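You operate a simulated robot arm through the tools that you are given. There is no shell and no other tool.

The job below is to be done with a simulated two-armed robot. You get a single attempt, and the scene is never put back.

## Task
Sort the four pods into the tray bays that bear their names.

Only the result counts: the job must be done as asked and must still hold three seconds after the hand-in. Knocking over, shifting, dropping, spilling or breaking anything else fails it.

## Robot
Two 7-joint arms with fingered hands on one trunk that stands fixed in place. Base frame: the origin is at the foot of the trunk, x ahead of it, y to its left, z up; the work surface is at about z = 910. Units: mm, rad, N and s.
The left shoulder is at [183, 125, 1126], the right one opposite. With the tool pointing down near the work surface each hand reaches from about 580 to 960 mm from the base axis, measured 20 degrees to its own side. Payload 3.7 kg a hand.
Tool frame (each hand has its own): the origin (TCP) lies between the finger pads and is the grasp point; the fingertips stand 25 mm ahead of it; z points along the fingers, y is the line along which they close. The gripper opens to 88 mm; its body begins 29 mm behind the TCP. The gripper is a hand of 5 fingers: y runs from the thumb to the fingers, the wrist lies at [-13, -97, -162] in the tool frame, and closing takes about 1.5 s.
Orientation is told as [roll, pitch, yaw] about the base's x, y, z axes, in that order, counted from this pose: with the fingers straight down and the wrist toward the robot, the tool's x, y and z point along [0, 1, 0], [1, 0, 0] and [0, 0, -1] of the base frame.

## Interface
- The arms move only by the tool step_arm. It takes "left_motion", "right_motion" or both (then of equal length, played together; a hand with none holds still); each is a list that holds one entry, the list of rows, each a list of 6 numbers: the shift along the tool's x, y, z in units of 25 mm (1.0 is 25 mm), then the turn, a rotation vector about the tool's x, y, z in units of 6 degrees (1.0 is 6 degrees). In form: [[[x, y, z, wx, wy, wz], ...]]. A call has 1 to 20 rows; each row shifts and turns the commanded pose from where the row before left it, along the tool's axes as they then stand. "left_gripper" and "right_gripper" are, for a hand that has rows, the closure in counts, from 0 (fully open) to 255 (shut), set as the call begins (left out, the last holds). A call with a number of a shift or a turn outside -1 to 1 is refused whole. Rows are played at 5 a second. More than 50 mm and 0.15 rad between two rows, or a gripper value outside its range, and nothing of the call is played. Where a pose cannot be reached the arm comes as near as it can. A force on the tool above 80 N (or 10 N above the force at the start of the call, whichever is more), or a blocked arm, ends the call early, and 0.2 s more pass. Each finger travels about 45 mm/s and halts on what it meets, pressing with about 27 N; the grip force reading is that of the motor and also rises with nothing between the fingers. The clock runs only during rows and for 0.2 s after the last one: add rows that do not move to give the fingers time. It gives the time, the measured TCP pose, the force on the tool (base axes), the opening and the grip force at its end, in the units of the frame above (readings bear some noise), with the torque about the TCP (base axes, N m) and any sound that the robot's microphone picked up.
- Cameras (640 x 400 px; columns grow to the right, rows downward): "scene" is now at [301.9, -8.3, 1280.5]; the picture's right is [-0.03, -1.00, 0.00], its down [-0.47, 0.01, -0.88] and it looks along [0.88, -0.03, -0.47] (base axes); focal length 214 px, centre (320, 200). "left" rides on the left gripper at [-59, -79, -105] in its tool frame; the picture's right is [-0.73, -0.32, 0.61], its down [0.62, -0.68, 0.38] and it looks along [0.29, 0.66, 0.70] (tool axes); focal length 234 px, centre (320, 200). "right" rides on the right gripper at [59, -79, -105] in its tool frame; the picture's right is [-0.73, 0.32, -0.61], its down [-0.62, -0.68, 0.38] and it looks along [-0.29, 0.66, 0.70] (tool axes); focal length 234 px, centre (320, 200). There is no depth. A picture from a camera that has moved, and an enlarged one, comes with that camera's place and axes in the base frame and with its lens. The place of the scene camera against the robot may be out by one fixed shift of up to 12 mm in any direction.
- camera(camera): a new picture of that camera. It takes no simulated time.
- raise_lower(by): moves the trunk up (or, below 0, down) by that many mm; the arms and the scene camera ride with it, the base frame stays. It gives what a move gives, with no picture.
- set_fingers(index, middle, ring, little, thumb_bend, thumb_turn, hand): sets how far each is bent, from 0 (flat) to 100 (curled in); at 30 the hand is open as for a grip, at 70 the pads meet at the TCP. One left out holds its place. A second passes; each finger stops where it meets its share of the squeeze, and holds until it gets a number again. A gripper value or a shape takes the hand back. It gives what a move gives, with no picture; readings hold the bend of each and the force on index, middle, ring, little, thumb and palm. thumb_turn goes from beside the hand (0) to across from the fingers (100), as for a grip.
- hand_shape(shape, hand): the hand has 5 fingers and takes this shape, open, in about a second: jaw (thumb against the fingers, like two jaws); tri (thumb and two fingers); tip (a fingertip pinch); poke (one finger out to press); point (the index stretched); flat (the hand flat); cup (the hand cupped); fist (a fist). The gripper value then closes the fingers along that shape, each until it touches; the sizes above hold for jaw. It gives what a move gives, with no picture.
- pan_tilt(pan, tilt): turns the head with the scene camera to pan (to the left, within 1.396 rad either way) and tilt (down, from -0.506 to 1.204), counted from straight ahead of the robot (the tilt from the chest, where the trunk bows). It gives what a move gives.
- inspect(camera, box): a new picture of the part [left, top, right, bottom] of that camera's present view, enlarged. It takes no simulated time.
- finish_job(): hands the job in; it is judged then, once.

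Nothing tells you positions but the pictures and the camera data. Unless the task says otherwise, let go and move clear before handing in.

The tools are called after ">>>" as a command line: name --argument value ..., lists and objects as JSON in quotes. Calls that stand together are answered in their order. step_arm: Moves the arms, as the interface text tells. Its arguments: {"type":"object","properties":{"left_motion":{"type":"array"},"left_gripper":{"type":"number"},"right_motion":{"type":"array"},"right_gripper":{"type":"number"}},"required":[]} The other tools are called the same way: raise_lower (by) moves the trunk up or down; hand_shape (shape, hand) gives the hand a shape; set_fingers (index, middle, ring, little, thumb_bend, thumb_turn, hand) moves the fingers one by one; pan_tilt (pan, tilt) turns the head that bears the scene camera; camera (camera) takes a picture; inspect (camera, box) takes an enlarged picture of a part of a camera's view; finish_job () hands the job in.

At the start:

```text
time_s: 0.0
left_tool_pos: [513.8, 225.8, 1209.9]
left_tcp_rot: [0.0, -0.001, 0.001]
left_ft_force: [0.6, 0.1, -0.1]
left_ft_torque: [-0.02, -0.02, -0.01]
left_grip_width: 87.7
left_grip_force: 0.1
left_shape: jaw
left_bend: [30.0, 30.0, 30.0, 30.0, 30.0, 98.0]
left_finger forces: [0.0, 0.0, 0.1, 0.1, 0.1, 0.1]
right_tool_pos: [438.7, -238.0, 1232.6]
right_tcp_rot: [0.0, 0.0, 0.0]
right_ft_force: [-0.5, 0.3, 0.2]
right_ft_torque: [-0.01, 0.0, -0.01]
right_grip_width: 87.5
right_grip_force: 0.0
right_shape: jaw
right_bend: [30.0, 30.0, 30.0, 30.0, 30.0, 98.0]
right_finger forces: [0.0, 0.0, 0.0, 0.0, 0.1, 0.0]
trunk travel left (down, up): [-150.0, 265.0]
head pan, tilt (commanded): [-0.03, 0.485]
```

scene: 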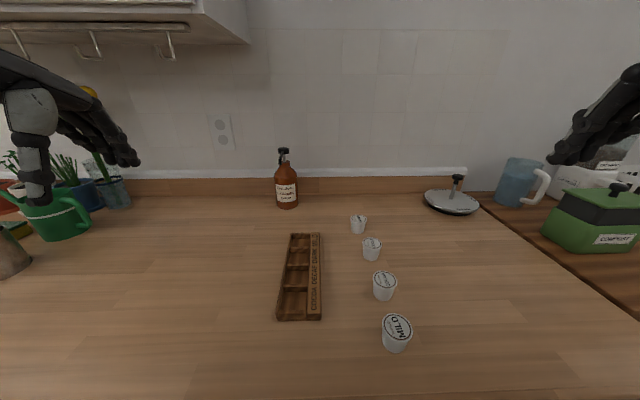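
right: 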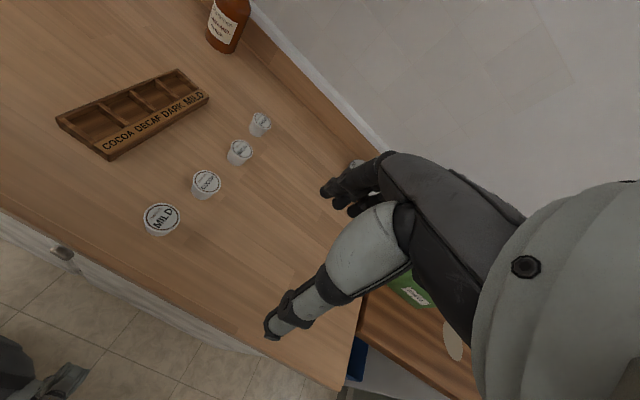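
left: 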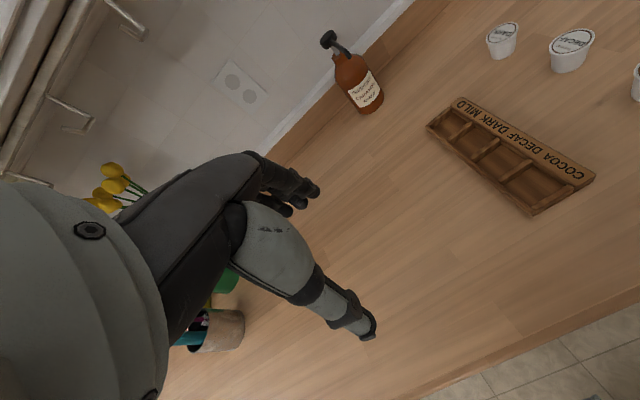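

I see four white pods in a row on the counter and a wooden tray with four bays labelled COCOA, DECAF, DARK and MILD, left of the pods. I'll enlarge the views to read the labels and measure positions.

>>> inspect --camera "scene" --box '[260, 200, 430, 360]'

>>> inspect --camera "left" --box '[420, 10, 640, 220]'

>>> inspect --camera "right" --box '[40, 50, 290, 250]'

```text
2.50 times, centred on (345, 280) of scene
camera zoom: at [301.9, -8.3, 1280.5], right [-0.03, -1.0, 0.0], down [-0.47, 0.01, -0.88], along [0.88, -0.03, -0.47], focal length 536 px, centre (258, 0)
```

zoom: 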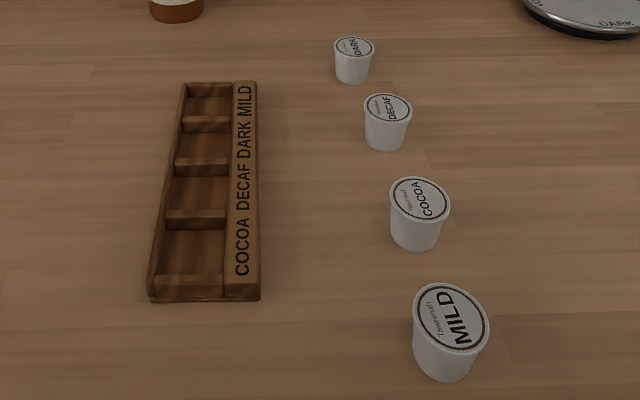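

```text
1.90 times, centred on (530, 115) of left
camera zoom: at [434.8, 167.4, 1314.7], right [-0.32, -0.73, -0.61], down [-0.68, 0.62, -0.38], along [0.66, 0.29, -0.7], focal length 446 px, centre (-80, 362)
```

zoom: 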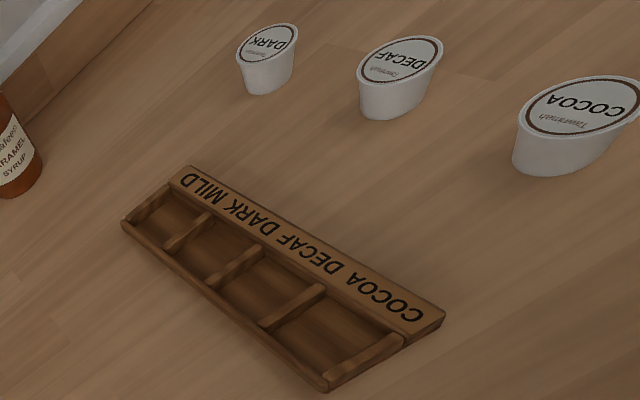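

```text
2.00 times, centred on (165, 150) of right
camera zoom: at [361.4, -179.5, 1337.9], right [0.32, -0.73, 0.61], down [-0.68, -0.62, -0.38], along [0.66, -0.29, -0.7], focal length 468 px, centre (630, 300)
```

zoom: 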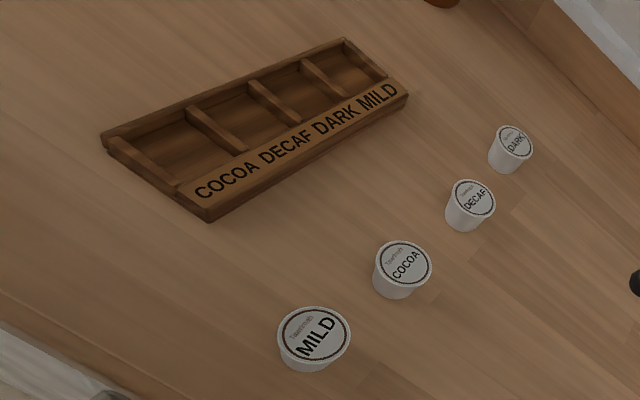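

Pods from near to far are MILD, COCOA, DECAF and DARK, at roughly x 495, 584, 690 and 798 and y about -130. The tray lies along x at y of about +35. I'll zoom further on the tray to measure its bays.

>>> inspect --camera "right" --box '[50, 60, 218, 165]'

>>> inspect --camera "left" --box '[420, 90, 604, 220]'

>>> inspect --camera "scene" --box '[230, 225, 374, 325]'

```text
3.81 times, centred on (134, 112) of right
camera zoom: at [361.4, -179.5, 1337.9], right [0.32, -0.73, 0.61], down [-0.68, -0.62, -0.38], along [0.66, -0.29, -0.7], focal length 892 px, centre (1029, 533)
```

zoom: 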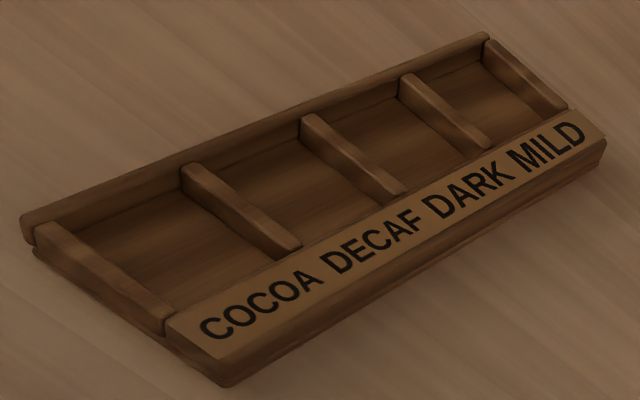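

```text
3.08 times, centred on (512, 155) of left
camera zoom: at [434.8, 167.4, 1314.7], right [-0.32, -0.73, -0.61], down [-0.68, 0.62, -0.38], along [0.66, 0.29, -0.7], focal length 720 px, centre (-271, 338)
```

zoom: 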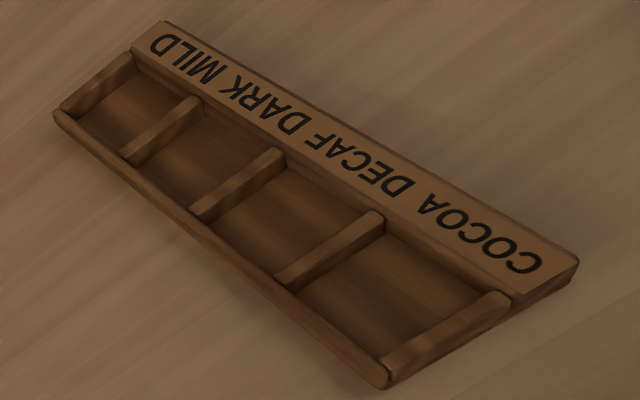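

```text
4.00 times, centred on (302, 275) of scene
camera zoom: at [301.9, -8.3, 1280.5], right [-0.03, -1.0, 0.0], down [-0.47, 0.01, -0.88], along [0.88, -0.03, -0.47], focal length 858 px, centre (392, -100)
```

zoom: 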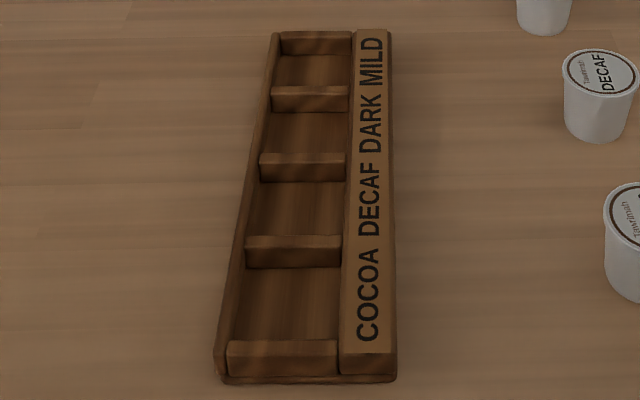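

The bays are centred at about x 565 (COCOA), 622 (DECAF), 677 (DARK) and 733 (MILD), with y about 35 and the divider tops near z 930. The dividers are close together, so I'll close across the tray with the right hand yawed 90°, using a narrow thumb-and-two-finger shape. I'll try that in free air first.

>>> hand_shape --hand "right" --shape "tri"

>>> step_arm --right_motion '[[[0, 0, 0, 0, 0, -1], [0, 0, 0, 0, 0, -1], [0, 0, 0, 0, 0, -1], [0, 0, 0, 0, 0, -1], [0, 0, 0, 0, 0, -1], [0, 0, 0, 0, 0, -1], [0, 0, 0, 0, 0, -1], [0, 0, 0, 0, 0, -1], [0, 0, 0, 0, 0, -1], [0, 0, 0, 0, 0, -1], [0, 0, 0, 0, 0, -1], [0, 0, 0, 0, 0, -1], [0, 0, 0, 0, 0, -1], [0, 0, 0, 0, 0, -1], [0, 0, 0, 0, 0, -1]]]'

>>> camera --camera "scene"

>>> camera --camera "right"

```text
time_s: 0.9
left_tool_pos: [513.7, 225.3, 1210.8]
left_tcp_rot: [0.0, 0.0, 0.0]
left_ft_force: [-0.2, 0.0, 0.4]
left_ft_torque: [0.01, -0.02, 0.0]
left_grip_width: 87.8
left_grip_force: 0.0
left_shape: jaw
left_bend: [30.0, 30.0, 30.0, 30.0, 30.0, 98.0]
left_finger forces: [0.0, 0.0, 0.1, 0.1, 0.0, 0.1]
right_tool_pos: [437.9, -237.3, 1234.3]
right_tcp_rot: [0.001, 0.001, 0.001]
right_ft_force: [-1.0, 0.4, -0.4]
right_ft_torque: [0.0, 0.02, 0.0]
right_grip_width: 87.5
right_grip_force: 0.0
right_shape: tri
right_bend: [30.0, 30.0, 99.0, 99.0, 30.0, 98.0]
right_finger forces: [0.0, 0.0, 0.0, 0.0, 0.1, 0.1]
trunk travel left (down, up): [-150.0, 265.0]
head pan, tilt (commanded): [-0.03, 0.485]
```

```text
time_s: 4.1
left_tool_pos: [513.7, 226.0, 1209.2]
left_tcp_rot: [0.0, -0.001, 0.0]
left_ft_force: [0.9, 0.5, -0.6]
left_ft_torque: [0.0, -0.02, -0.02]
left_grip_width: 87.9
left_grip_force: 0.2
left_shape: jaw
left_bend: [30.0, 30.0, 30.0, 30.0, 30.0, 98.0]
left_finger forces: [0.1, 0.0, 0.1, 0.1, 0.0, 0.0]
right_tool_pos: [403.7, -198.1, 1234.3]
right_tcp_rot: [0.002, 0.002, 1.571]
right_ft_force: [0.5, -0.4, 0.4]
right_ft_torque: [-0.01, 0.02, -0.01]
right_grip_width: 87.6
right_grip_force: 0.1
right_shape: tri
right_bend: [30.0, 30.0, 99.0, 99.0, 30.0, 98.0]
right_finger forces: [0.0, 0.1, 0.0, 0.0, 0.0, 0.0]
right hand out of reach, approached as far as the arm can: row 12, 13, 14, 15
trunk travel left (down, up): [-150.0, 265.0]
head pan, tilt (commanded): [-0.03, 0.485]
```

```text
taken
camera scene: at [302.1, -8.1, 1280.4], right [-0.03, -1.0, 0.0], down [-0.47, 0.01, -0.88], along [0.88, -0.03, -0.47], focal length 214 px, centre (320, 200)
```

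scene: 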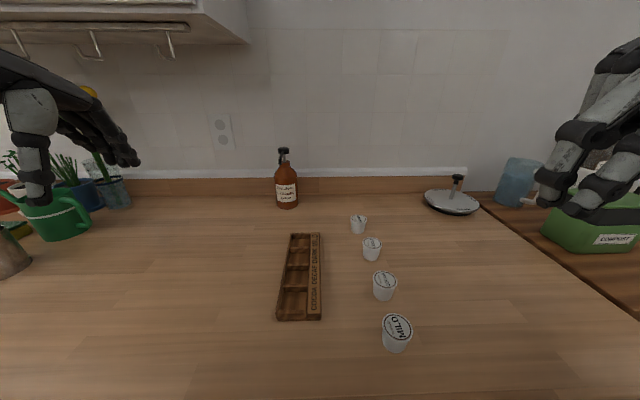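

```text
taken
camera right: at [345.1, -277.5, 1339.1], right [0.73, 0.32, 0.61], down [0.62, -0.68, -0.38], along [0.29, 0.66, -0.7], focal length 234 px, centre (320, 200)
```

right: 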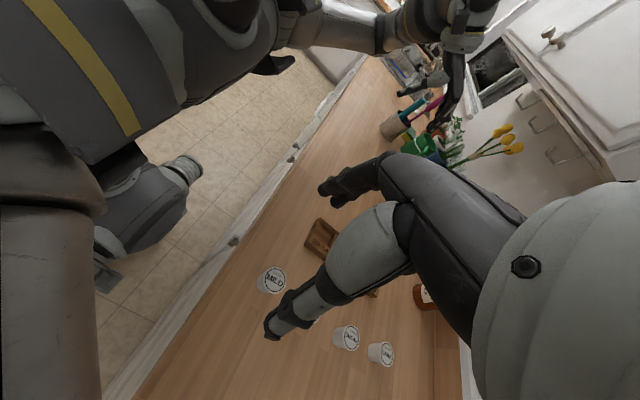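

The hand rotated, but at this height the arm ran into its limits for that yaw. I'll move forward and down, where the reach should be better, and check.

>>> step_arm --right_motion '[[[-0.75, 0.4, 0.4, 0, 0, 0], [-0.75, 0.4, 0.4, 0, 0, 0], [-0.75, 0.4, 0.4, 0, 0, 0], [-0.75, 0.4, 0.4, 0, 0, 0], [-0.75, 0.4, 0.4, 0, 0, 0], [-0.75, 0.4, 0.4, 0, 0, 0], [-0.75, 0.4, 0.4, 0, 0, 0], [-0.75, 0.4, 0.4, 0, 0, 0], [0, 0, 0, 0, 0, 0]]]'

>>> camera --camera "scene"

>>> camera --camera "right"

>>> camera --camera "left"

```text
time_s: 6.1
left_tool_pos: [512.2, 226.1, 1211.3]
left_tcp_rot: [0.0, 0.0, 0.0]
left_ft_force: [0.0, -0.3, 0.7]
left_ft_torque: [0.0, 0.02, -0.03]
left_grip_width: 87.7
left_grip_force: 0.2
left_shape: jaw
left_bend: [30.0, 30.0, 30.0, 30.0, 30.0, 98.0]
left_finger forces: [0.0, 0.0, 0.0, 0.0, 0.0, 0.1]
right_tool_pos: [470.5, -72.9, 1169.2]
right_tcp_rot: [0.002, 0.0, 1.567]
right_ft_force: [0.5, 0.0, 0.2]
right_ft_torque: [0.0, 0.03, 0.0]
right_grip_width: 87.3
right_grip_force: 0.1
right_shape: tri
right_bend: [30.0, 30.0, 99.0, 99.0, 30.0, 98.0]
right_finger forces: [0.0, 0.0, 0.1, 0.0, 0.1, 0.0]
right hand out of reach, approached as far as the arm can: row 1, 2, 3, 4, 5, 6, 7, 8
trunk travel left (down, up): [-150.0, 265.0]
head pan, tilt (commanded): [-0.03, 0.485]
```

```text
taken
camera scene: at [301.8, -8.3, 1280.5], right [-0.03, -1.0, 0.0], down [-0.47, 0.01, -0.88], along [0.88, -0.03, -0.47], focal length 214 px, centre (320, 200)
```

scene: 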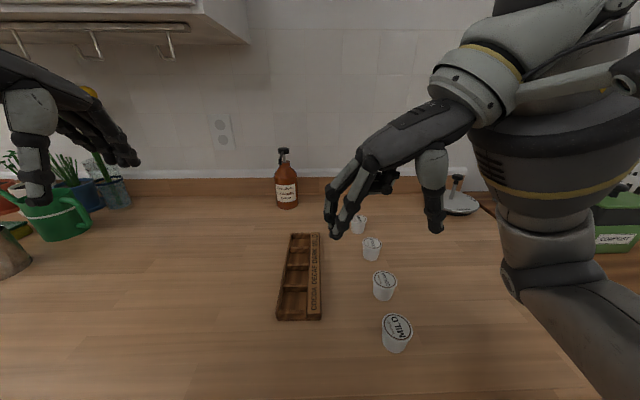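

```text
taken
camera right: at [412.1, -152.0, 1274.2], right [0.73, 0.32, 0.61], down [0.62, -0.68, -0.38], along [0.29, 0.66, -0.7], focal length 234 px, centre (320, 200)
```

right: 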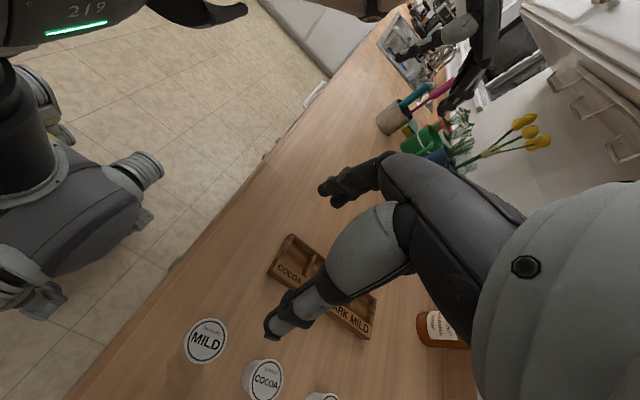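

```text
taken
camera left: at [434.6, 167.4, 1314.8], right [-0.32, -0.73, -0.61], down [-0.68, 0.62, -0.38], along [0.66, 0.29, -0.7], focal length 234 px, centre (320, 200)
```

left: 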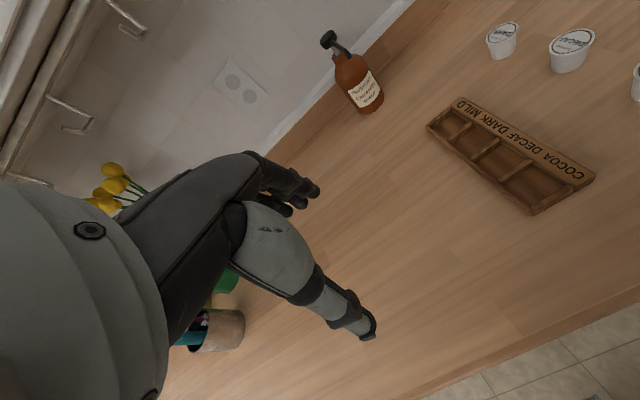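

At yaw 90° the wrist limits pull the hand off the commanded position. Raising the trunk should let the forearm slope down and make this easier, so I'll raise it and use about 55° of yaw instead.

>>> raise_lower --by 200

>>> step_arm --right_motion '[[[0, 0, 0, 0, 0, 0], [0, 0, 0, 0, 0, 0], [0, 0, 0, 0, 0, 0]]]'

```text
time_s: 8.3
left_tool_pos: [513.9, 226.4, 1409.3]
left_tcp_rot: [0.0, 0.001, -0.001]
left_ft_force: [-0.3, 1.1, 0.4]
left_ft_torque: [0.01, 0.02, -0.04]
left_grip_width: 87.7
left_grip_force: 0.1
left_shape: jaw
left_bend: [30.0, 30.0, 30.0, 30.0, 30.0, 98.0]
left_finger forces: [0.0, 0.0, 0.0, 0.1, 0.1, 0.1]
right_tool_pos: [291.9, -74.1, 1499.4]
right_tcp_rot: [-0.455, -0.001, 1.567]
right_ft_force: [0.9, -0.7, -0.5]
right_ft_torque: [-0.01, 0.01, 0.01]
right_grip_width: 87.7
right_grip_force: 0.0
right_shape: tri
right_bend: [30.0, 30.0, 99.0, 99.0, 30.0, 98.0]
right_finger forces: [0.0, 0.0, 0.0, 0.1, 0.0, 0.0]
trunk travel left (down, up): [-350.0, 65.0]
head pan, tilt (commanded): [-0.03, 0.485]
```

```text
time_s: 9.1
left_tool_pos: [513.2, 226.3, 1410.4]
left_tcp_rot: [0.0, 0.0, 0.0]
left_ft_force: [0.5, -0.2, -0.1]
left_ft_torque: [0.0, 0.05, -0.02]
left_grip_width: 88.0
left_grip_force: 0.1
left_shape: jaw
left_bend: [30.0, 30.0, 30.0, 30.0, 30.0, 98.0]
left_finger forces: [0.0, 0.1, 0.0, 0.1, 0.0, 0.0]
right_tool_pos: [290.2, -74.0, 1500.3]
right_tcp_rot: [-0.457, -0.002, 1.567]
right_ft_force: [0.5, 0.6, -0.6]
right_ft_torque: [0.01, 0.01, -0.01]
right_grip_width: 87.8
right_grip_force: 0.0
right_shape: tri
right_bend: [30.0, 30.0, 99.0, 99.0, 30.0, 98.0]
right_finger forces: [0.0, 0.0, 0.0, 0.0, 0.0, 0.0]
trunk travel left (down, up): [-350.0, 65.0]
head pan, tilt (commanded): [-0.03, 0.485]
```

The right hand swung to a different pose during the raise: it is now at (290, -74, 1500), tilted. I'll look before moving it.

>>> camera --camera "scene"

>>> camera --camera "right"

>>> camera --camera "left"

```text
taken
camera scene: at [138.6, -8.3, 1492.0], right [-0.03, -1.0, 0.0], down [-0.47, 0.01, -0.88], along [0.88, -0.03, -0.47], focal length 214 px, centre (320, 200)
```

scene: 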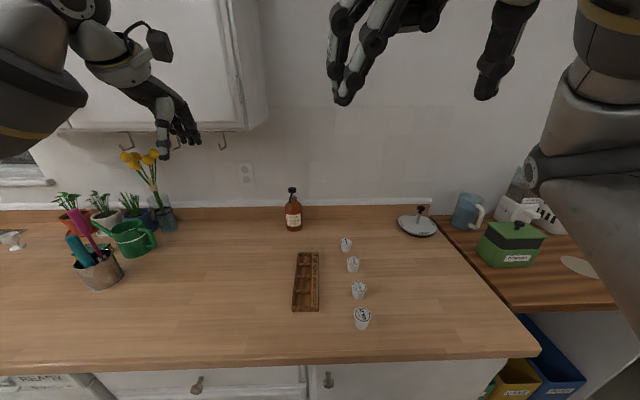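

```text
taken
camera right: at [192.7, -152.2, 1568.3], right [0.39, 0.32, 0.87], down [0.73, -0.68, -0.07], along [0.57, 0.66, -0.5], focal length 234 px, centre (320, 200)
```

right: 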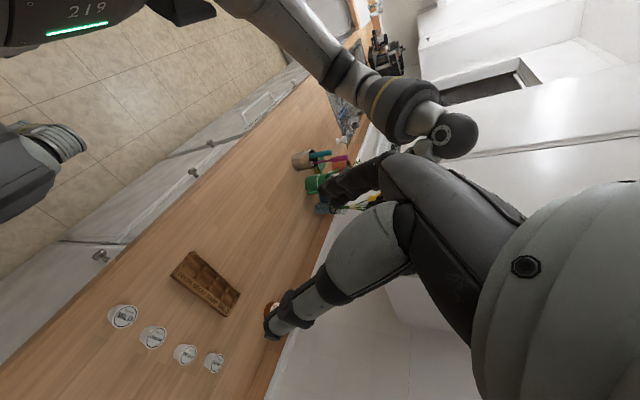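

```text
taken
camera left: at [434.8, 167.3, 1514.7], right [-0.32, -0.73, -0.61], down [-0.68, 0.62, -0.38], along [0.66, 0.29, -0.7], focal length 234 px, centre (320, 200)
```

left: 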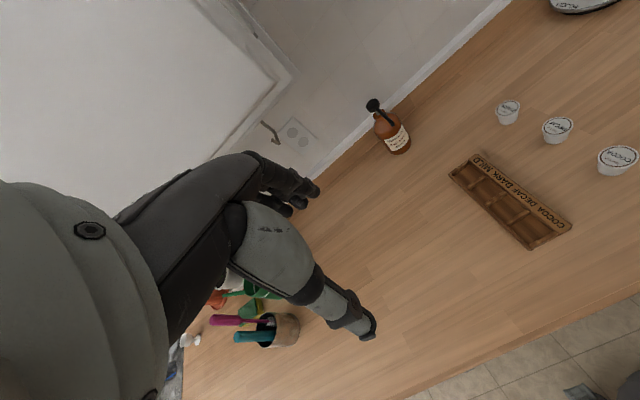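

The trunk straightens as it rises, so the right arm was carried along rigidly and tilted. I'll level the hand, turn it back to about 50° of yaw, and bring it forward over the pods.

>>> step_arm --right_motion '[[[0, 0, 0.5, 0, 0.87, 0], [0, 0, 0.5, 0, 0.87, 0], [0, 0, 0.5, 0, 0.87, 0], [0, 0, 0.5, 0, 0.87, 0], [0, 0, 0.5, 0, 0.87, 0], [0, 0, 0, 0, 0, 0.95], [0, 0, 0, 0, 0, 0.95], [0, 0, 0, 0, 0, 0.95], [0, 0, 0, 0, 0, 0.95], [0, 0, 0, 0, 0, 0.95], [0, 0, 0, 0, 0, 0.95], [0, 0, 0, 0, 0, 0.95], [0, 0, 0, 0, 0, 0]]]'

```text
time_s: 11.9
left_tool_pos: [513.9, 225.8, 1409.7]
left_tcp_rot: [0.0, 0.001, 0.0]
left_ft_force: [-0.1, 0.5, -0.5]
left_ft_torque: [-0.01, 0.0, -0.02]
left_grip_width: 87.8
left_grip_force: 0.0
left_shape: jaw
left_bend: [30.0, 30.0, 30.0, 30.0, 30.0, 98.0]
left_finger forces: [0.0, 0.0, 0.0, 0.0, 0.0, 0.0]
right_tool_pos: [307.9, -73.4, 1440.1]
right_tcp_rot: [-0.001, -0.004, 0.871]
right_ft_force: [0.5, 0.0, 0.8]
right_ft_torque: [-0.02, 0.0, 0.03]
right_grip_width: 87.6
right_grip_force: 0.0
right_shape: tri
right_bend: [30.0, 30.0, 99.0, 99.0, 30.0, 98.0]
right_finger forces: [0.0, 0.0, 0.1, 0.0, 0.0, 0.1]
trunk travel left (down, up): [-350.0, 65.0]
head pan, tilt (commanded): [-0.03, 0.485]
```

The pose is reachable at yaw 50°. Next I'll move over the MILD pod at a safe height and check the hand geometry.

>>> step_arm --right_motion '[[[-0.474, 0.211, 0.853, 0, 0, 0], [-0.474, 0.211, 0.853, 0, 0, 0], [-0.474, 0.211, 0.853, 0, 0, 0], [-0.474, 0.211, 0.853, 0, 0, 0], [-0.474, 0.211, 0.853, 0, 0, 0], [-0.474, 0.211, 0.853, 0, 0, 0], [-0.474, 0.211, 0.853, 0, 0, 0], [-0.474, 0.211, 0.853, 0, 0, 0], [-0.474, 0.211, 0.853, 0, 0, 0], [-0.474, 0.211, 0.853, 0, 0, 0], [-0.474, 0.211, 0.853, 0, 0, 0], [-0.474, 0.211, 0.853, 0, 0, 0], [-0.474, 0.211, 0.853, 0, 0, 0], [-0.474, 0.211, 0.853, 0, 0, 0], [-0.474, 0.211, 0.853, 0, 0, 0], [0, 0, 0, 0, 0, 0]]]'

>>> camera --camera "scene"

>>> camera --camera "right"

```text
time_s: 15.3
left_tool_pos: [513.1, 225.3, 1411.0]
left_tcp_rot: [0.001, -0.001, 0.0]
left_ft_force: [-0.4, 0.3, 0.2]
left_ft_torque: [-0.02, 0.0, 0.04]
left_grip_width: 87.8
left_grip_force: 0.1
left_shape: jaw
left_bend: [30.0, 30.0, 30.0, 30.0, 30.0, 98.0]
left_finger forces: [0.1, 0.0, 0.1, 0.0, 0.1, 0.0]
right_tool_pos: [494.5, -123.4, 1117.4]
right_tcp_rot: [0.0, -0.002, 0.872]
right_ft_force: [0.7, 0.5, 0.3]
right_ft_torque: [0.0, 0.01, 0.0]
right_grip_width: 87.6
right_grip_force: 0.1
right_shape: tri
right_bend: [30.0, 30.0, 99.0, 99.0, 30.0, 98.0]
right_finger forces: [0.0, 0.1, 0.0, 0.0, 0.0, 0.0]
trunk travel left (down, up): [-350.0, 65.0]
head pan, tilt (commanded): [-0.03, 0.485]
```

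```text
taken
camera scene: at [138.5, -8.3, 1492.0], right [-0.03, -1.0, 0.0], down [-0.47, 0.01, -0.88], along [0.88, -0.03, -0.47], focal length 214 px, centre (320, 200)
```

scene: 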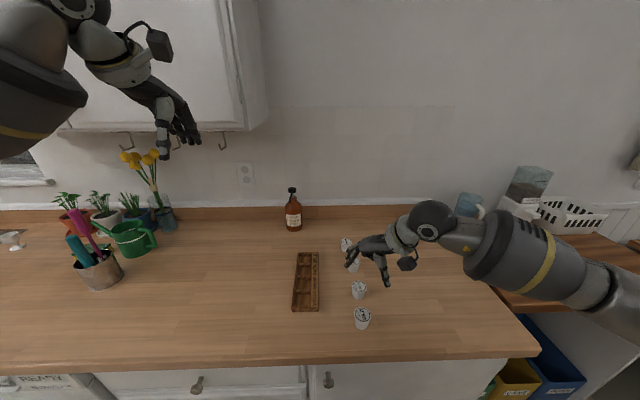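

```text
taken
camera right: at [399.8, -146.5, 1222.5], right [0.76, -0.22, 0.61], down [0.04, -0.92, -0.38], along [0.65, 0.32, -0.69], focal length 234 px, centre (320, 200)
```

right: 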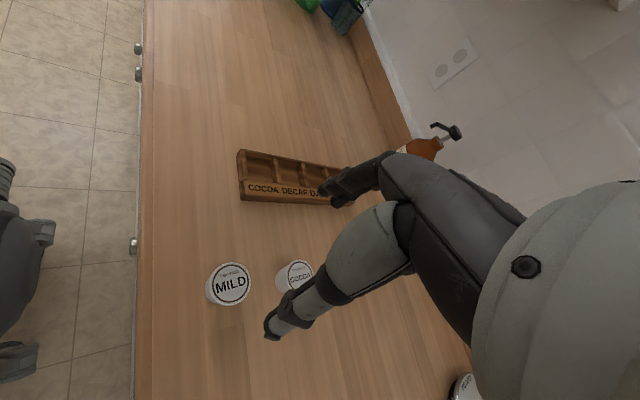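

The hand is over MILD at z 1117 and reachable. I'll zoom in on the hand and on the pod to check the finger layout and refine positions.

>>> inspect --camera "scene" --box '[330, 190, 470, 340]'

>>> inspect --camera "right" --box '[180, 140, 420, 350]'

>>> inspect --camera "left" --box '[440, 40, 640, 280]'

```text
2.67 times, centred on (400, 265) of scene
camera zoom: at [138.5, -8.3, 1492.0], right [-0.03, -1.0, 0.0], down [-0.47, 0.01, -0.88], along [0.88, -0.03, -0.47], focal length 572 px, centre (107, 27)
```

zoom: 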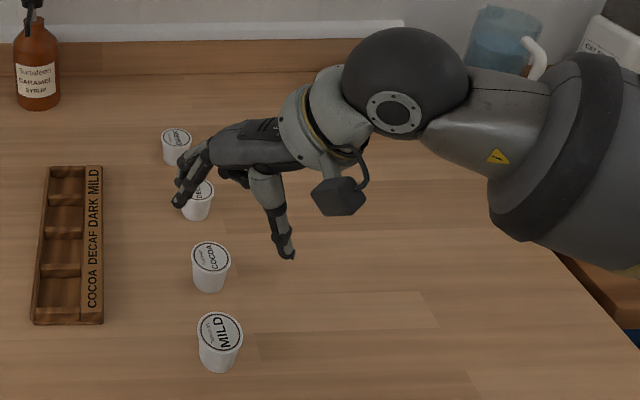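

```text
1.90 times, centred on (300, 245) of right
camera zoom: at [399.8, -146.5, 1222.5], right [0.76, -0.22, 0.61], down [0.04, -0.92, -0.38], along [0.65, 0.32, -0.69], focal length 446 px, centre (358, 114)
```

zoom: 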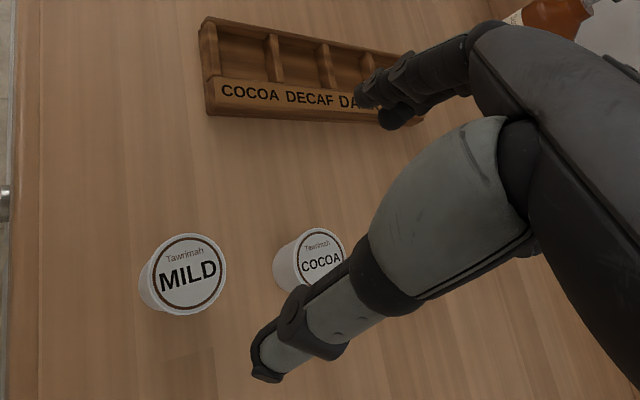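

```text
1.67 times, centred on (540, 160) of left
camera zoom: at [434.6, 167.4, 1514.7], right [-0.32, -0.73, -0.61], down [-0.68, 0.62, -0.38], along [0.66, 0.29, -0.7], focal length 390 px, centre (-47, 267)
```

zoom: 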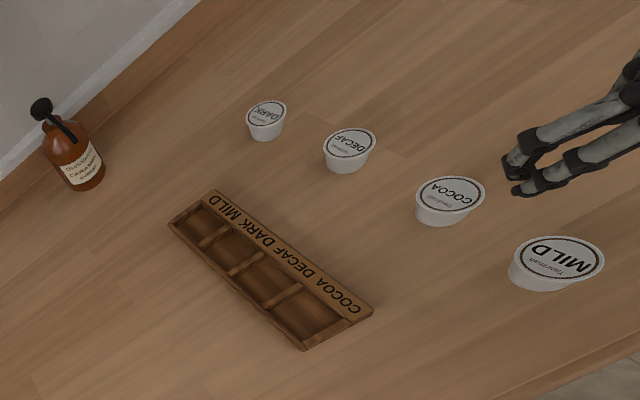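

The two fingers and thumb are well laid out at this yaw. I'll fill the bays from near to far so the fingers never meet a filled bay, starting with COCOA, and move above it now.

>>> step_arm --right_motion '[[[-0.61, 0.388, 0.856, 0, 0, 0], [-0.61, 0.388, 0.856, 0, 0, 0], [-0.61, 0.388, 0.856, 0, 0, 0], [-0.61, 0.388, 0.856, 0, 0, 0], [-0.61, 0.388, 0.856, 0, 0, 0], [0, 0, 0, 0, 0, 0]]]'

>>> inspect --camera "right" --box '[180, 100, 500, 380]'

>>> inspect --camera "scene" --box '[280, 200, 440, 340]'

>>> inspect --camera "left" --box '[440, 60, 640, 280]'

```text
time_s: 16.7
left_tool_pos: [513.2, 224.1, 1410.8]
left_tcp_rot: [0.0, -0.001, 0.0]
left_ft_force: [0.1, 0.3, 0.0]
left_ft_torque: [0.01, 0.02, -0.01]
left_grip_width: 87.7
left_grip_force: 0.1
left_shape: jaw
left_bend: [30.0, 30.0, 30.0, 30.0, 30.0, 98.0]
left_finger forces: [0.0, 0.1, 0.0, 0.1, 0.0, 0.0]
right_tool_pos: [541.5, -133.4, 1063.8]
right_tcp_rot: [0.001, -0.002, 0.871]
right_ft_force: [0.1, 0.5, 0.0]
right_ft_torque: [0.0, -0.02, 0.03]
right_grip_width: 87.9
right_grip_force: 0.0
right_shape: tri
right_bend: [30.0, 30.0, 99.0, 99.0, 30.0, 98.0]
right_finger forces: [0.1, 0.1, 0.0, 0.1, 0.0, 0.0]
right hand out of reach, approached as far as the arm can: row 3, 4, 5
trunk travel left (down, up): [-350.0, 65.0]
head pan, tilt (commanded): [-0.03, 0.485]
```

```text
1.43 times, centred on (340, 240) of right
camera zoom: at [446.4, -155.5, 1167.3], right [0.76, -0.22, 0.61], down [0.04, -0.92, -0.38], along [0.65, 0.32, -0.69], focal length 334 px, centre (291, 143)
```

zoom: 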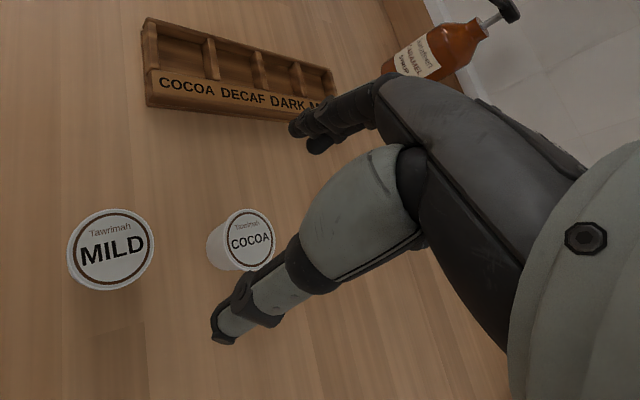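

```text
2.86 times, centred on (360, 270) of scene
camera zoom: at [138.6, -9.2, 1492.0], right [-0.03, -1.0, 0.0], down [-0.47, 0.01, -0.88], along [0.88, -0.03, -0.47], focal length 613 px, centre (206, 0)
```

zoom: 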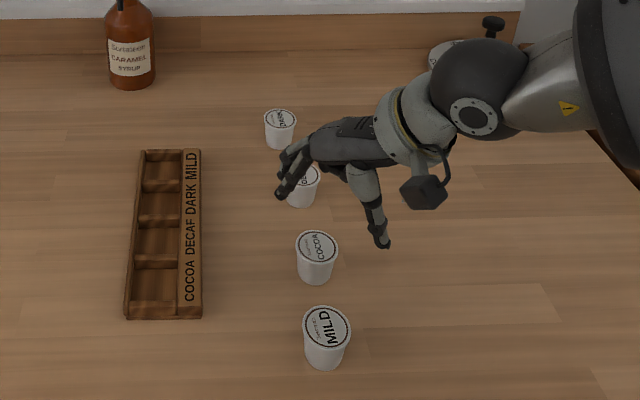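

```text
1.82 times, centred on (540, 170) of left
camera zoom: at [434.7, 166.4, 1514.8], right [-0.32, -0.73, -0.61], down [-0.68, 0.62, -0.38], along [0.66, 0.29, -0.7], focal length 426 px, centre (-80, 254)
```

zoom: 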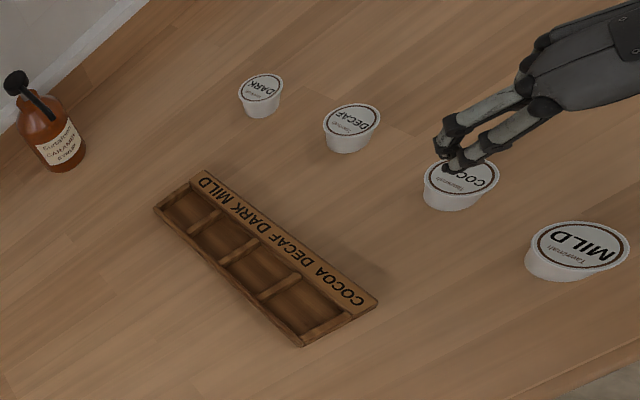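

At this trunk height and yaw, COCOA is beyond reach. The pods are round, so I can pick with a smaller yaw and turn the hand on the way to the tray. I'll lift the hand, turn to yaw 20°, then lower the trunk part-way.

>>> step_arm --right_motion '[[[0.195, -0.125, -0.93, 0, 0, 0], [0.195, -0.125, -0.93, 0, 0, 0], [0.195, -0.125, -0.93, 0, 0, 0], [0.195, -0.125, -0.93, 0, 0, 0], [0.195, -0.125, -0.93, 0, 0, 0], [0.195, -0.125, -0.93, 0, 0, 0], [0.195, -0.125, -0.93, 0, 0, 0], [0.195, -0.125, -0.93, 0, 0, 0], [0, 0, 0, 0, 0, 1], [0, 0, 0, 0, 0, 1], [0, 0, 0, 0, 0, 1], [0, 0, 0, 0, 0, 1], [0, 0, 0, 0, 0, 1], [0, 0, 0, 0, 0, 0]]]'

```text
time_s: 19.7
left_tool_pos: [513.1, 225.5, 1410.0]
left_tcp_rot: [-0.002, 0.0, 0.0]
left_ft_force: [-0.2, -0.3, 0.4]
left_ft_torque: [0.0, 0.02, -0.05]
left_grip_width: 87.4
left_grip_force: 0.0
left_shape: jaw
left_bend: [30.0, 30.0, 30.0, 30.0, 30.0, 98.0]
left_finger forces: [0.1, 0.0, 0.0, 0.1, 0.0, 0.0]
right_tool_pos: [496.1, -126.9, 1249.4]
right_tcp_rot: [0.0, -0.001, 0.344]
right_ft_force: [0.5, -0.4, 0.2]
right_ft_torque: [-0.02, 0.0, 0.01]
right_grip_width: 87.9
right_grip_force: 0.0
right_shape: tri
right_bend: [30.0, 30.0, 99.0, 99.0, 30.0, 98.0]
right_finger forces: [0.0, 0.0, 0.0, 0.0, 0.0, 0.0]
trunk travel left (down, up): [-350.0, 65.0]
head pan, tilt (commanded): [-0.03, 0.485]
```

The hand is reachable at (496, -127, 1249) with yaw 20°. I'll lower the trunk 120 mm, which brings the hand to about z 1130, still well clear.

>>> raise_lower --by -120

```text
time_s: 21.2
left_tool_pos: [511.5, 226.4, 1291.4]
left_tcp_rot: [0.0, -0.004, 0.001]
left_ft_force: [-0.3, 0.2, 0.1]
left_ft_torque: [-0.01, -0.01, 0.0]
left_grip_width: 87.7
left_grip_force: 0.0
left_shape: jaw
left_bend: [30.0, 30.0, 30.0, 30.0, 30.0, 98.0]
left_finger forces: [0.0, 0.0, 0.0, 0.1, 0.0, 0.0]
right_tool_pos: [493.6, -127.1, 1129.4]
right_tcp_rot: [-0.001, -0.004, 0.347]
right_ft_force: [0.0, 0.6, 0.2]
right_ft_torque: [0.02, 0.01, -0.01]
right_grip_width: 88.1
right_grip_force: 0.1
right_shape: tri
right_bend: [30.0, 30.0, 99.0, 99.0, 30.0, 98.0]
right_finger forces: [0.1, 0.1, 0.1, 0.1, 0.0, 0.0]
trunk travel left (down, up): [-230.0, 185.0]
head pan, tilt (commanded): [-0.03, 0.485]
```

>>> step_arm --right_motion '[[[-0.309, 0.657, 0.872, 0, 0, 0], [-0.309, 0.657, 0.872, 0, 0, 0], [-0.309, 0.657, 0.872, 0, 0, 0], [-0.309, 0.657, 0.872, 0, 0, 0], [-0.309, 0.657, 0.872, 0, 0, 0], [0, 0, 0, 0, 0, 0]]]'

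>>> inspect --camera "right" --box '[180, 100, 500, 380]'

>>> inspect --camera "scene" --box '[280, 190, 440, 330]'

>>> inspect --camera "left" --box '[440, 20, 640, 240]'

```text
time_s: 22.6
left_tool_pos: [513.0, 224.9, 1289.9]
left_tcp_rot: [0.001, 0.001, -0.001]
left_ft_force: [0.0, -0.1, 0.0]
left_ft_torque: [0.01, -0.01, -0.03]
left_grip_width: 87.8
left_grip_force: 0.1
left_shape: jaw
left_bend: [30.0, 30.0, 30.0, 30.0, 30.0, 98.0]
left_finger forces: [0.0, 0.0, 0.0, 0.0, 0.0, 0.2]
right_tool_pos: [589.1, -132.5, 1018.5]
right_tcp_rot: [0.001, -0.002, 0.349]
right_ft_force: [0.8, -0.3, 0.0]
right_ft_torque: [0.02, -0.01, 0.0]
right_grip_width: 88.1
right_grip_force: 0.0
right_shape: tri
right_bend: [30.0, 30.0, 99.0, 99.0, 30.0, 98.0]
right_finger forces: [0.0, 0.0, 0.1, 0.0, 0.0, 0.0]
trunk travel left (down, up): [-230.0, 185.0]
head pan, tilt (commanded): [-0.03, 0.485]
```

```text
1.43 times, centred on (340, 240) of right
camera zoom: at [495.1, -104.2, 1123.3], right [0.55, -0.57, 0.61], down [-0.43, -0.82, -0.39], along [0.72, -0.05, -0.69], focal length 334 px, centre (291, 143)
```

zoom: 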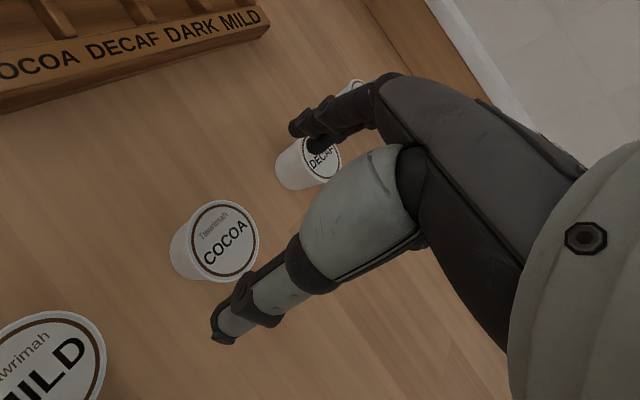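

```text
2.86 times, centred on (360, 260) of scene
camera zoom: at [215.8, -8.3, 1368.5], right [-0.03, -1.0, 0.0], down [-0.47, 0.01, -0.88], along [0.88, -0.03, -0.47], focal length 613 px, centre (206, 29)
```

zoom: 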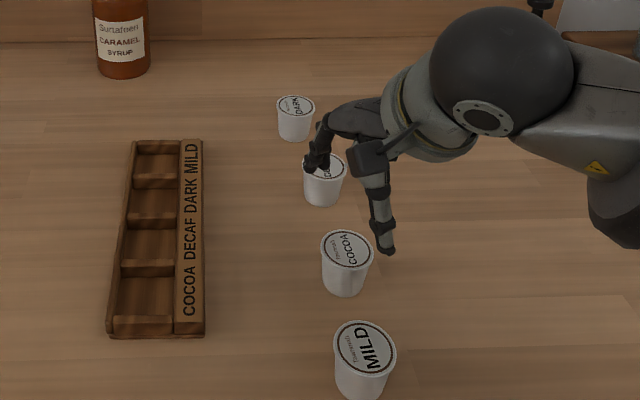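

```text
1.82 times, centred on (540, 130) of left
camera zoom: at [434.4, 167.4, 1394.9], right [-0.32, -0.73, -0.61], down [-0.68, 0.62, -0.38], along [0.66, 0.29, -0.7], focal length 426 px, centre (-80, 327)
```

zoom: 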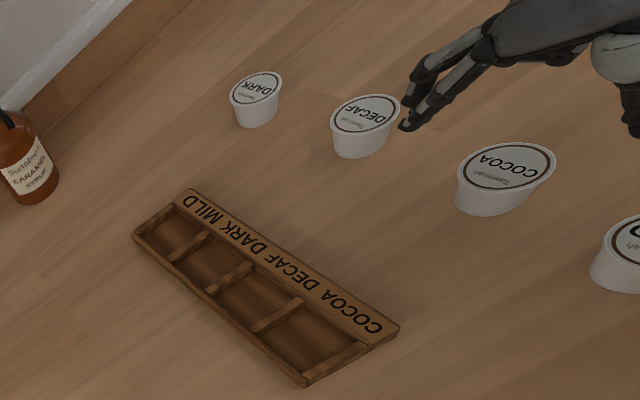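

COCOA measures at (583.8, -135) from both hand cameras, and the fingertips straddle the TCP symmetrically. I'll align and descend to just above the grasp height.

>>> step_arm --right_motion '[[[-0.01, -0.12, 0.44, 0, 0, 0], [-0.01, -0.12, 0.44, 0, 0, 0], [0, 0, 0.44, 0, 0, 0], [0, 0, 0.44, 0, 0, 0], [0, 0, 0, 0, 0, 0]]]'

>>> inspect --camera "right" --box '[220, 120, 440, 360]'

>>> inspect --camera "scene" --box '[320, 210, 420, 300]'

>>> inspect --camera "left" --box '[540, 20, 640, 120]'

```text
time_s: 23.8
left_tool_pos: [513.5, 226.0, 1290.5]
left_tcp_rot: [0.003, -0.001, 0.001]
left_ft_force: [-0.5, 0.3, 0.4]
left_ft_torque: [0.03, -0.01, 0.0]
left_grip_width: 87.7
left_grip_force: 0.1
left_shape: jaw
left_bend: [30.0, 30.0, 30.0, 30.0, 30.0, 98.0]
left_finger forces: [0.1, 0.0, 0.0, 0.0, 0.0, 0.0]
right_tool_pos: [581.6, -136.2, 973.9]
right_tcp_rot: [-0.001, 0.0, 0.347]
right_ft_force: [0.0, 0.2, -0.1]
right_ft_torque: [0.02, 0.0, 0.01]
right_grip_width: 88.1
right_grip_force: 0.1
right_shape: tri
right_bend: [30.0, 30.0, 99.0, 99.0, 30.0, 98.0]
right_finger forces: [0.0, 0.0, 0.0, 0.0, 0.1, 0.1]
trunk travel left (down, up): [-230.0, 185.0]
head pan, tilt (commanded): [-0.03, 0.485]
```

```text
1.67 times, centred on (330, 240) of right
camera zoom: at [488.4, -108.2, 1078.8], right [0.55, -0.57, 0.61], down [-0.43, -0.82, -0.38], along [0.72, -0.05, -0.7], focal length 390 px, centre (303, 133)
```

zoom: 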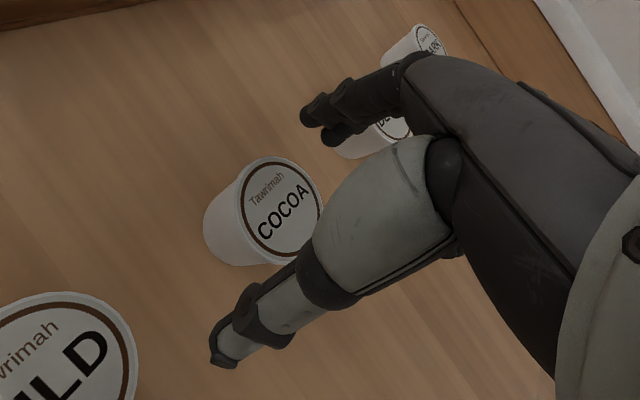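

```text
4.44 times, centred on (370, 255) of scene
camera zoom: at [216.1, -8.3, 1368.4], right [-0.03, -1.0, 0.0], down [-0.47, 0.01, -0.88], along [0.88, -0.03, -0.47], focal length 953 px, centre (98, -44)
```

zoom: 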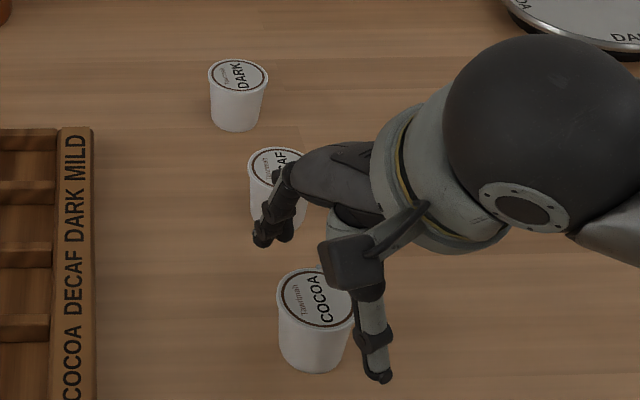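

```text
4.00 times, centred on (590, 70) of left
camera zoom: at [434.8, 167.4, 1394.7], right [-0.32, -0.73, -0.61], down [-0.68, 0.62, -0.38], along [0.66, 0.29, -0.7], focal length 937 px, centre (-760, 720)
```

zoom: 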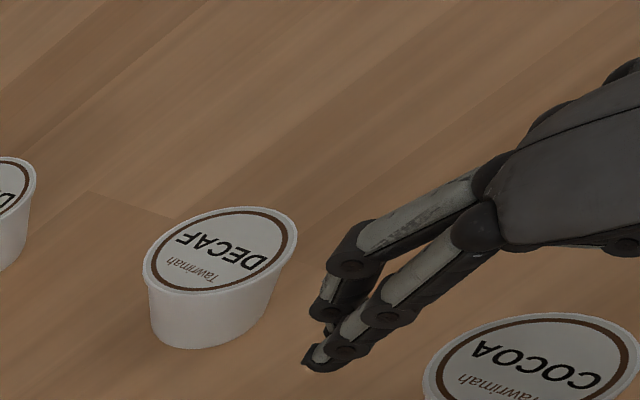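

The pod's top now sits right at the tool axis, within about 1 mm. I'll descend to z of about 948 and close.

>>> step_arm --right_motion '[[[0, 0, 0.34, 0, 0, 0], [0, 0, 0.34, 0, 0, 0], [0, 0, 0.34, 0, 0, 0], [0, 0, 0, 0, 0, 0]]]'

>>> inspect --camera "right" --box '[220, 120, 440, 360]'

>>> inspect --camera "left" --box '[540, 20, 640, 120]'

```text
time_s: 24.8
left_tool_pos: [511.9, 225.9, 1289.9]
left_tcp_rot: [-0.001, 0.0, -0.001]
left_ft_force: [0.1, -0.1, 0.5]
left_ft_torque: [-0.03, 0.0, -0.03]
left_grip_width: 87.4
left_grip_force: 0.0
left_shape: jaw
left_bend: [30.0, 30.0, 30.0, 30.0, 30.0, 98.0]
left_finger forces: [0.0, 0.1, 0.0, 0.1, 0.0, 0.0]
right_tool_pos: [581.2, -135.1, 949.6]
right_tcp_rot: [-0.001, -0.002, 0.347]
right_ft_force: [0.3, -0.4, 0.2]
right_ft_torque: [0.0, 0.02, 0.0]
right_grip_width: 87.8
right_grip_force: 0.2
right_shape: tri
right_bend: [30.0, 30.0, 99.0, 99.0, 30.0, 98.0]
right_finger forces: [0.0, 0.0, 0.0, 0.0, 0.1, 0.1]
trunk travel left (down, up): [-230.0, 185.0]
head pan, tilt (commanded): [-0.03, 0.485]
```

```text
1.67 times, centred on (330, 240) of right
camera zoom: at [488.0, -108.2, 1053.3], right [0.55, -0.57, 0.61], down [-0.43, -0.82, -0.38], along [0.72, -0.05, -0.7], focal length 390 px, centre (303, 133)
```

zoom: 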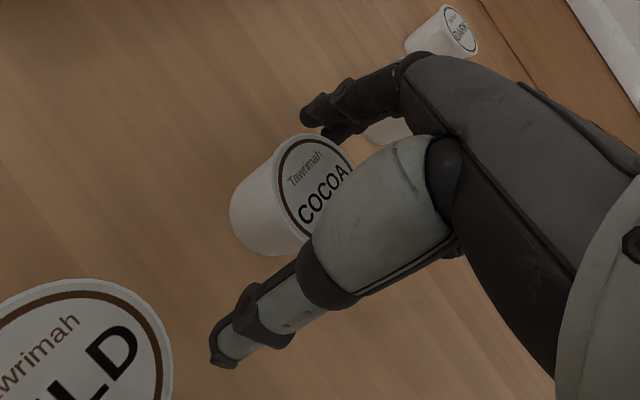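

```text
4.00 times, centred on (590, 70) of left
camera zoom: at [434.8, 167.4, 1394.7], right [-0.32, -0.73, -0.61], down [-0.68, 0.62, -0.38], along [0.66, 0.29, -0.7], focal length 937 px, centre (-760, 720)
```

zoom: 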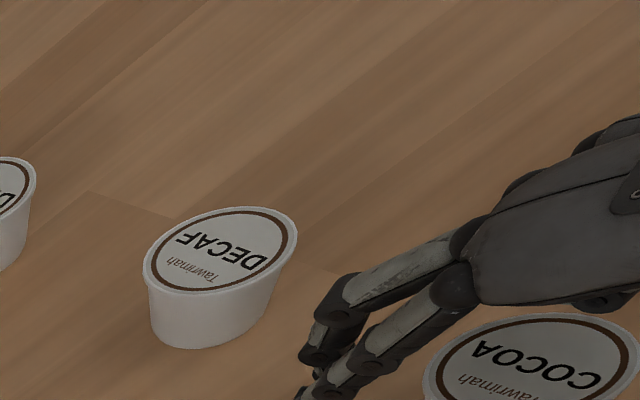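

>>> step_arm --right_motion '[[[0, 0, 0, 0, 0, 0], [0, 0, 0, 0, 0, 0], [0, 0, 0, 0, 0, 0], [0, 0, 0, 0, 0, 0], [0, 0, 0, 0, 0, 0], [0, 0, 0, 0, 0, 0], [0, 0, 0, 0, 0, 0], [0, 0, 0, 0, 0, 0]]]' --right_gripper 190

>>> inspect --camera "right" --box '[220, 120, 440, 360]'

>>> inspect --camera "left" --box '[540, 20, 640, 120]'

>>> inspect --camera "scene" --box '[320, 210, 420, 300]'

```text
time_s: 26.6
left_tool_pos: [513.0, 226.0, 1290.8]
left_tcp_rot: [0.001, 0.0, -0.001]
left_ft_force: [-0.5, 0.5, 0.2]
left_ft_torque: [0.01, 0.0, 0.02]
left_grip_width: 88.0
left_grip_force: 0.1
left_shape: jaw
left_bend: [30.0, 30.0, 30.0, 30.0, 30.0, 98.0]
left_finger forces: [0.1, 0.1, 0.0, 0.0, 0.0, 0.0]
right_tool_pos: [582.2, -137.5, 948.9]
right_tcp_rot: [0.001, -0.003, 0.347]
right_ft_force: [0.0, 0.5, 0.2]
right_ft_torque: [0.02, -0.01, 0.03]
right_grip_width: 32.5
right_grip_force: 26.9
right_shape: tri
right_bend: [74.0, 52.0, 100.0, 100.0, 73.0, 100.0]
right_finger forces: [11.7, 12.3, 0.1, 0.0, 24.3, 0.0]
trunk travel left (down, up): [-230.0, 185.0]
head pan, tilt (commanded): [-0.03, 0.485]
```

```text
1.67 times, centred on (330, 240) of right
camera zoom: at [487.9, -108.2, 1053.3], right [0.55, -0.57, 0.61], down [-0.43, -0.82, -0.38], along [0.72, -0.05, -0.7], focal length 390 px, centre (303, 133)
```

zoom: 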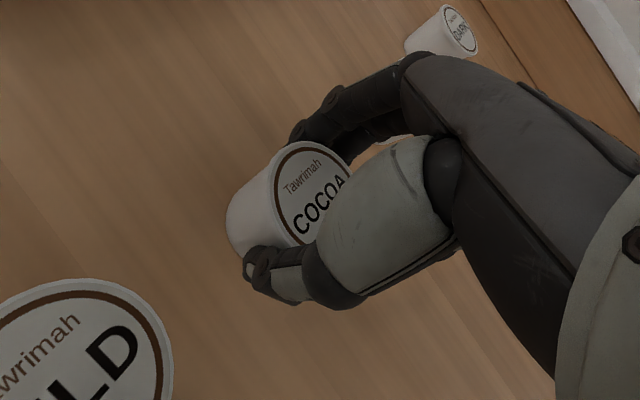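

```text
4.00 times, centred on (590, 70) of left
camera zoom: at [434.9, 167.4, 1394.6], right [-0.32, -0.73, -0.61], down [-0.68, 0.62, -0.38], along [0.66, 0.29, -0.7], focal length 937 px, centre (-760, 720)
```

zoom: 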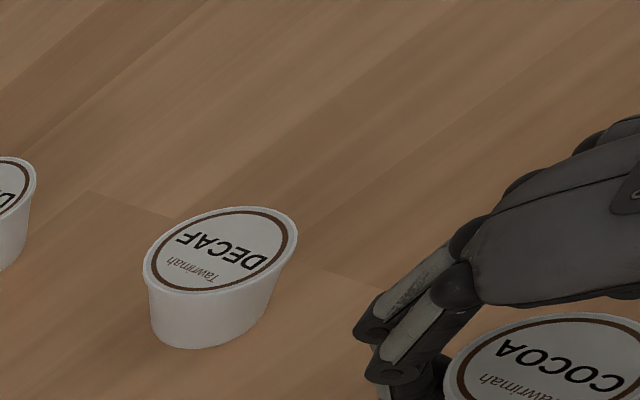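

```text
4.44 times, centred on (370, 255) of scene
camera zoom: at [216.2, -8.3, 1368.4], right [-0.03, -1.0, 0.0], down [-0.47, 0.01, -0.88], along [0.88, -0.03, -0.47], focal length 953 px, centre (98, -44)
```

zoom: 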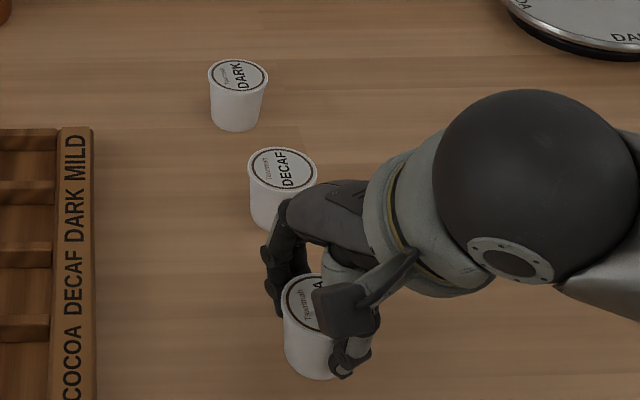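

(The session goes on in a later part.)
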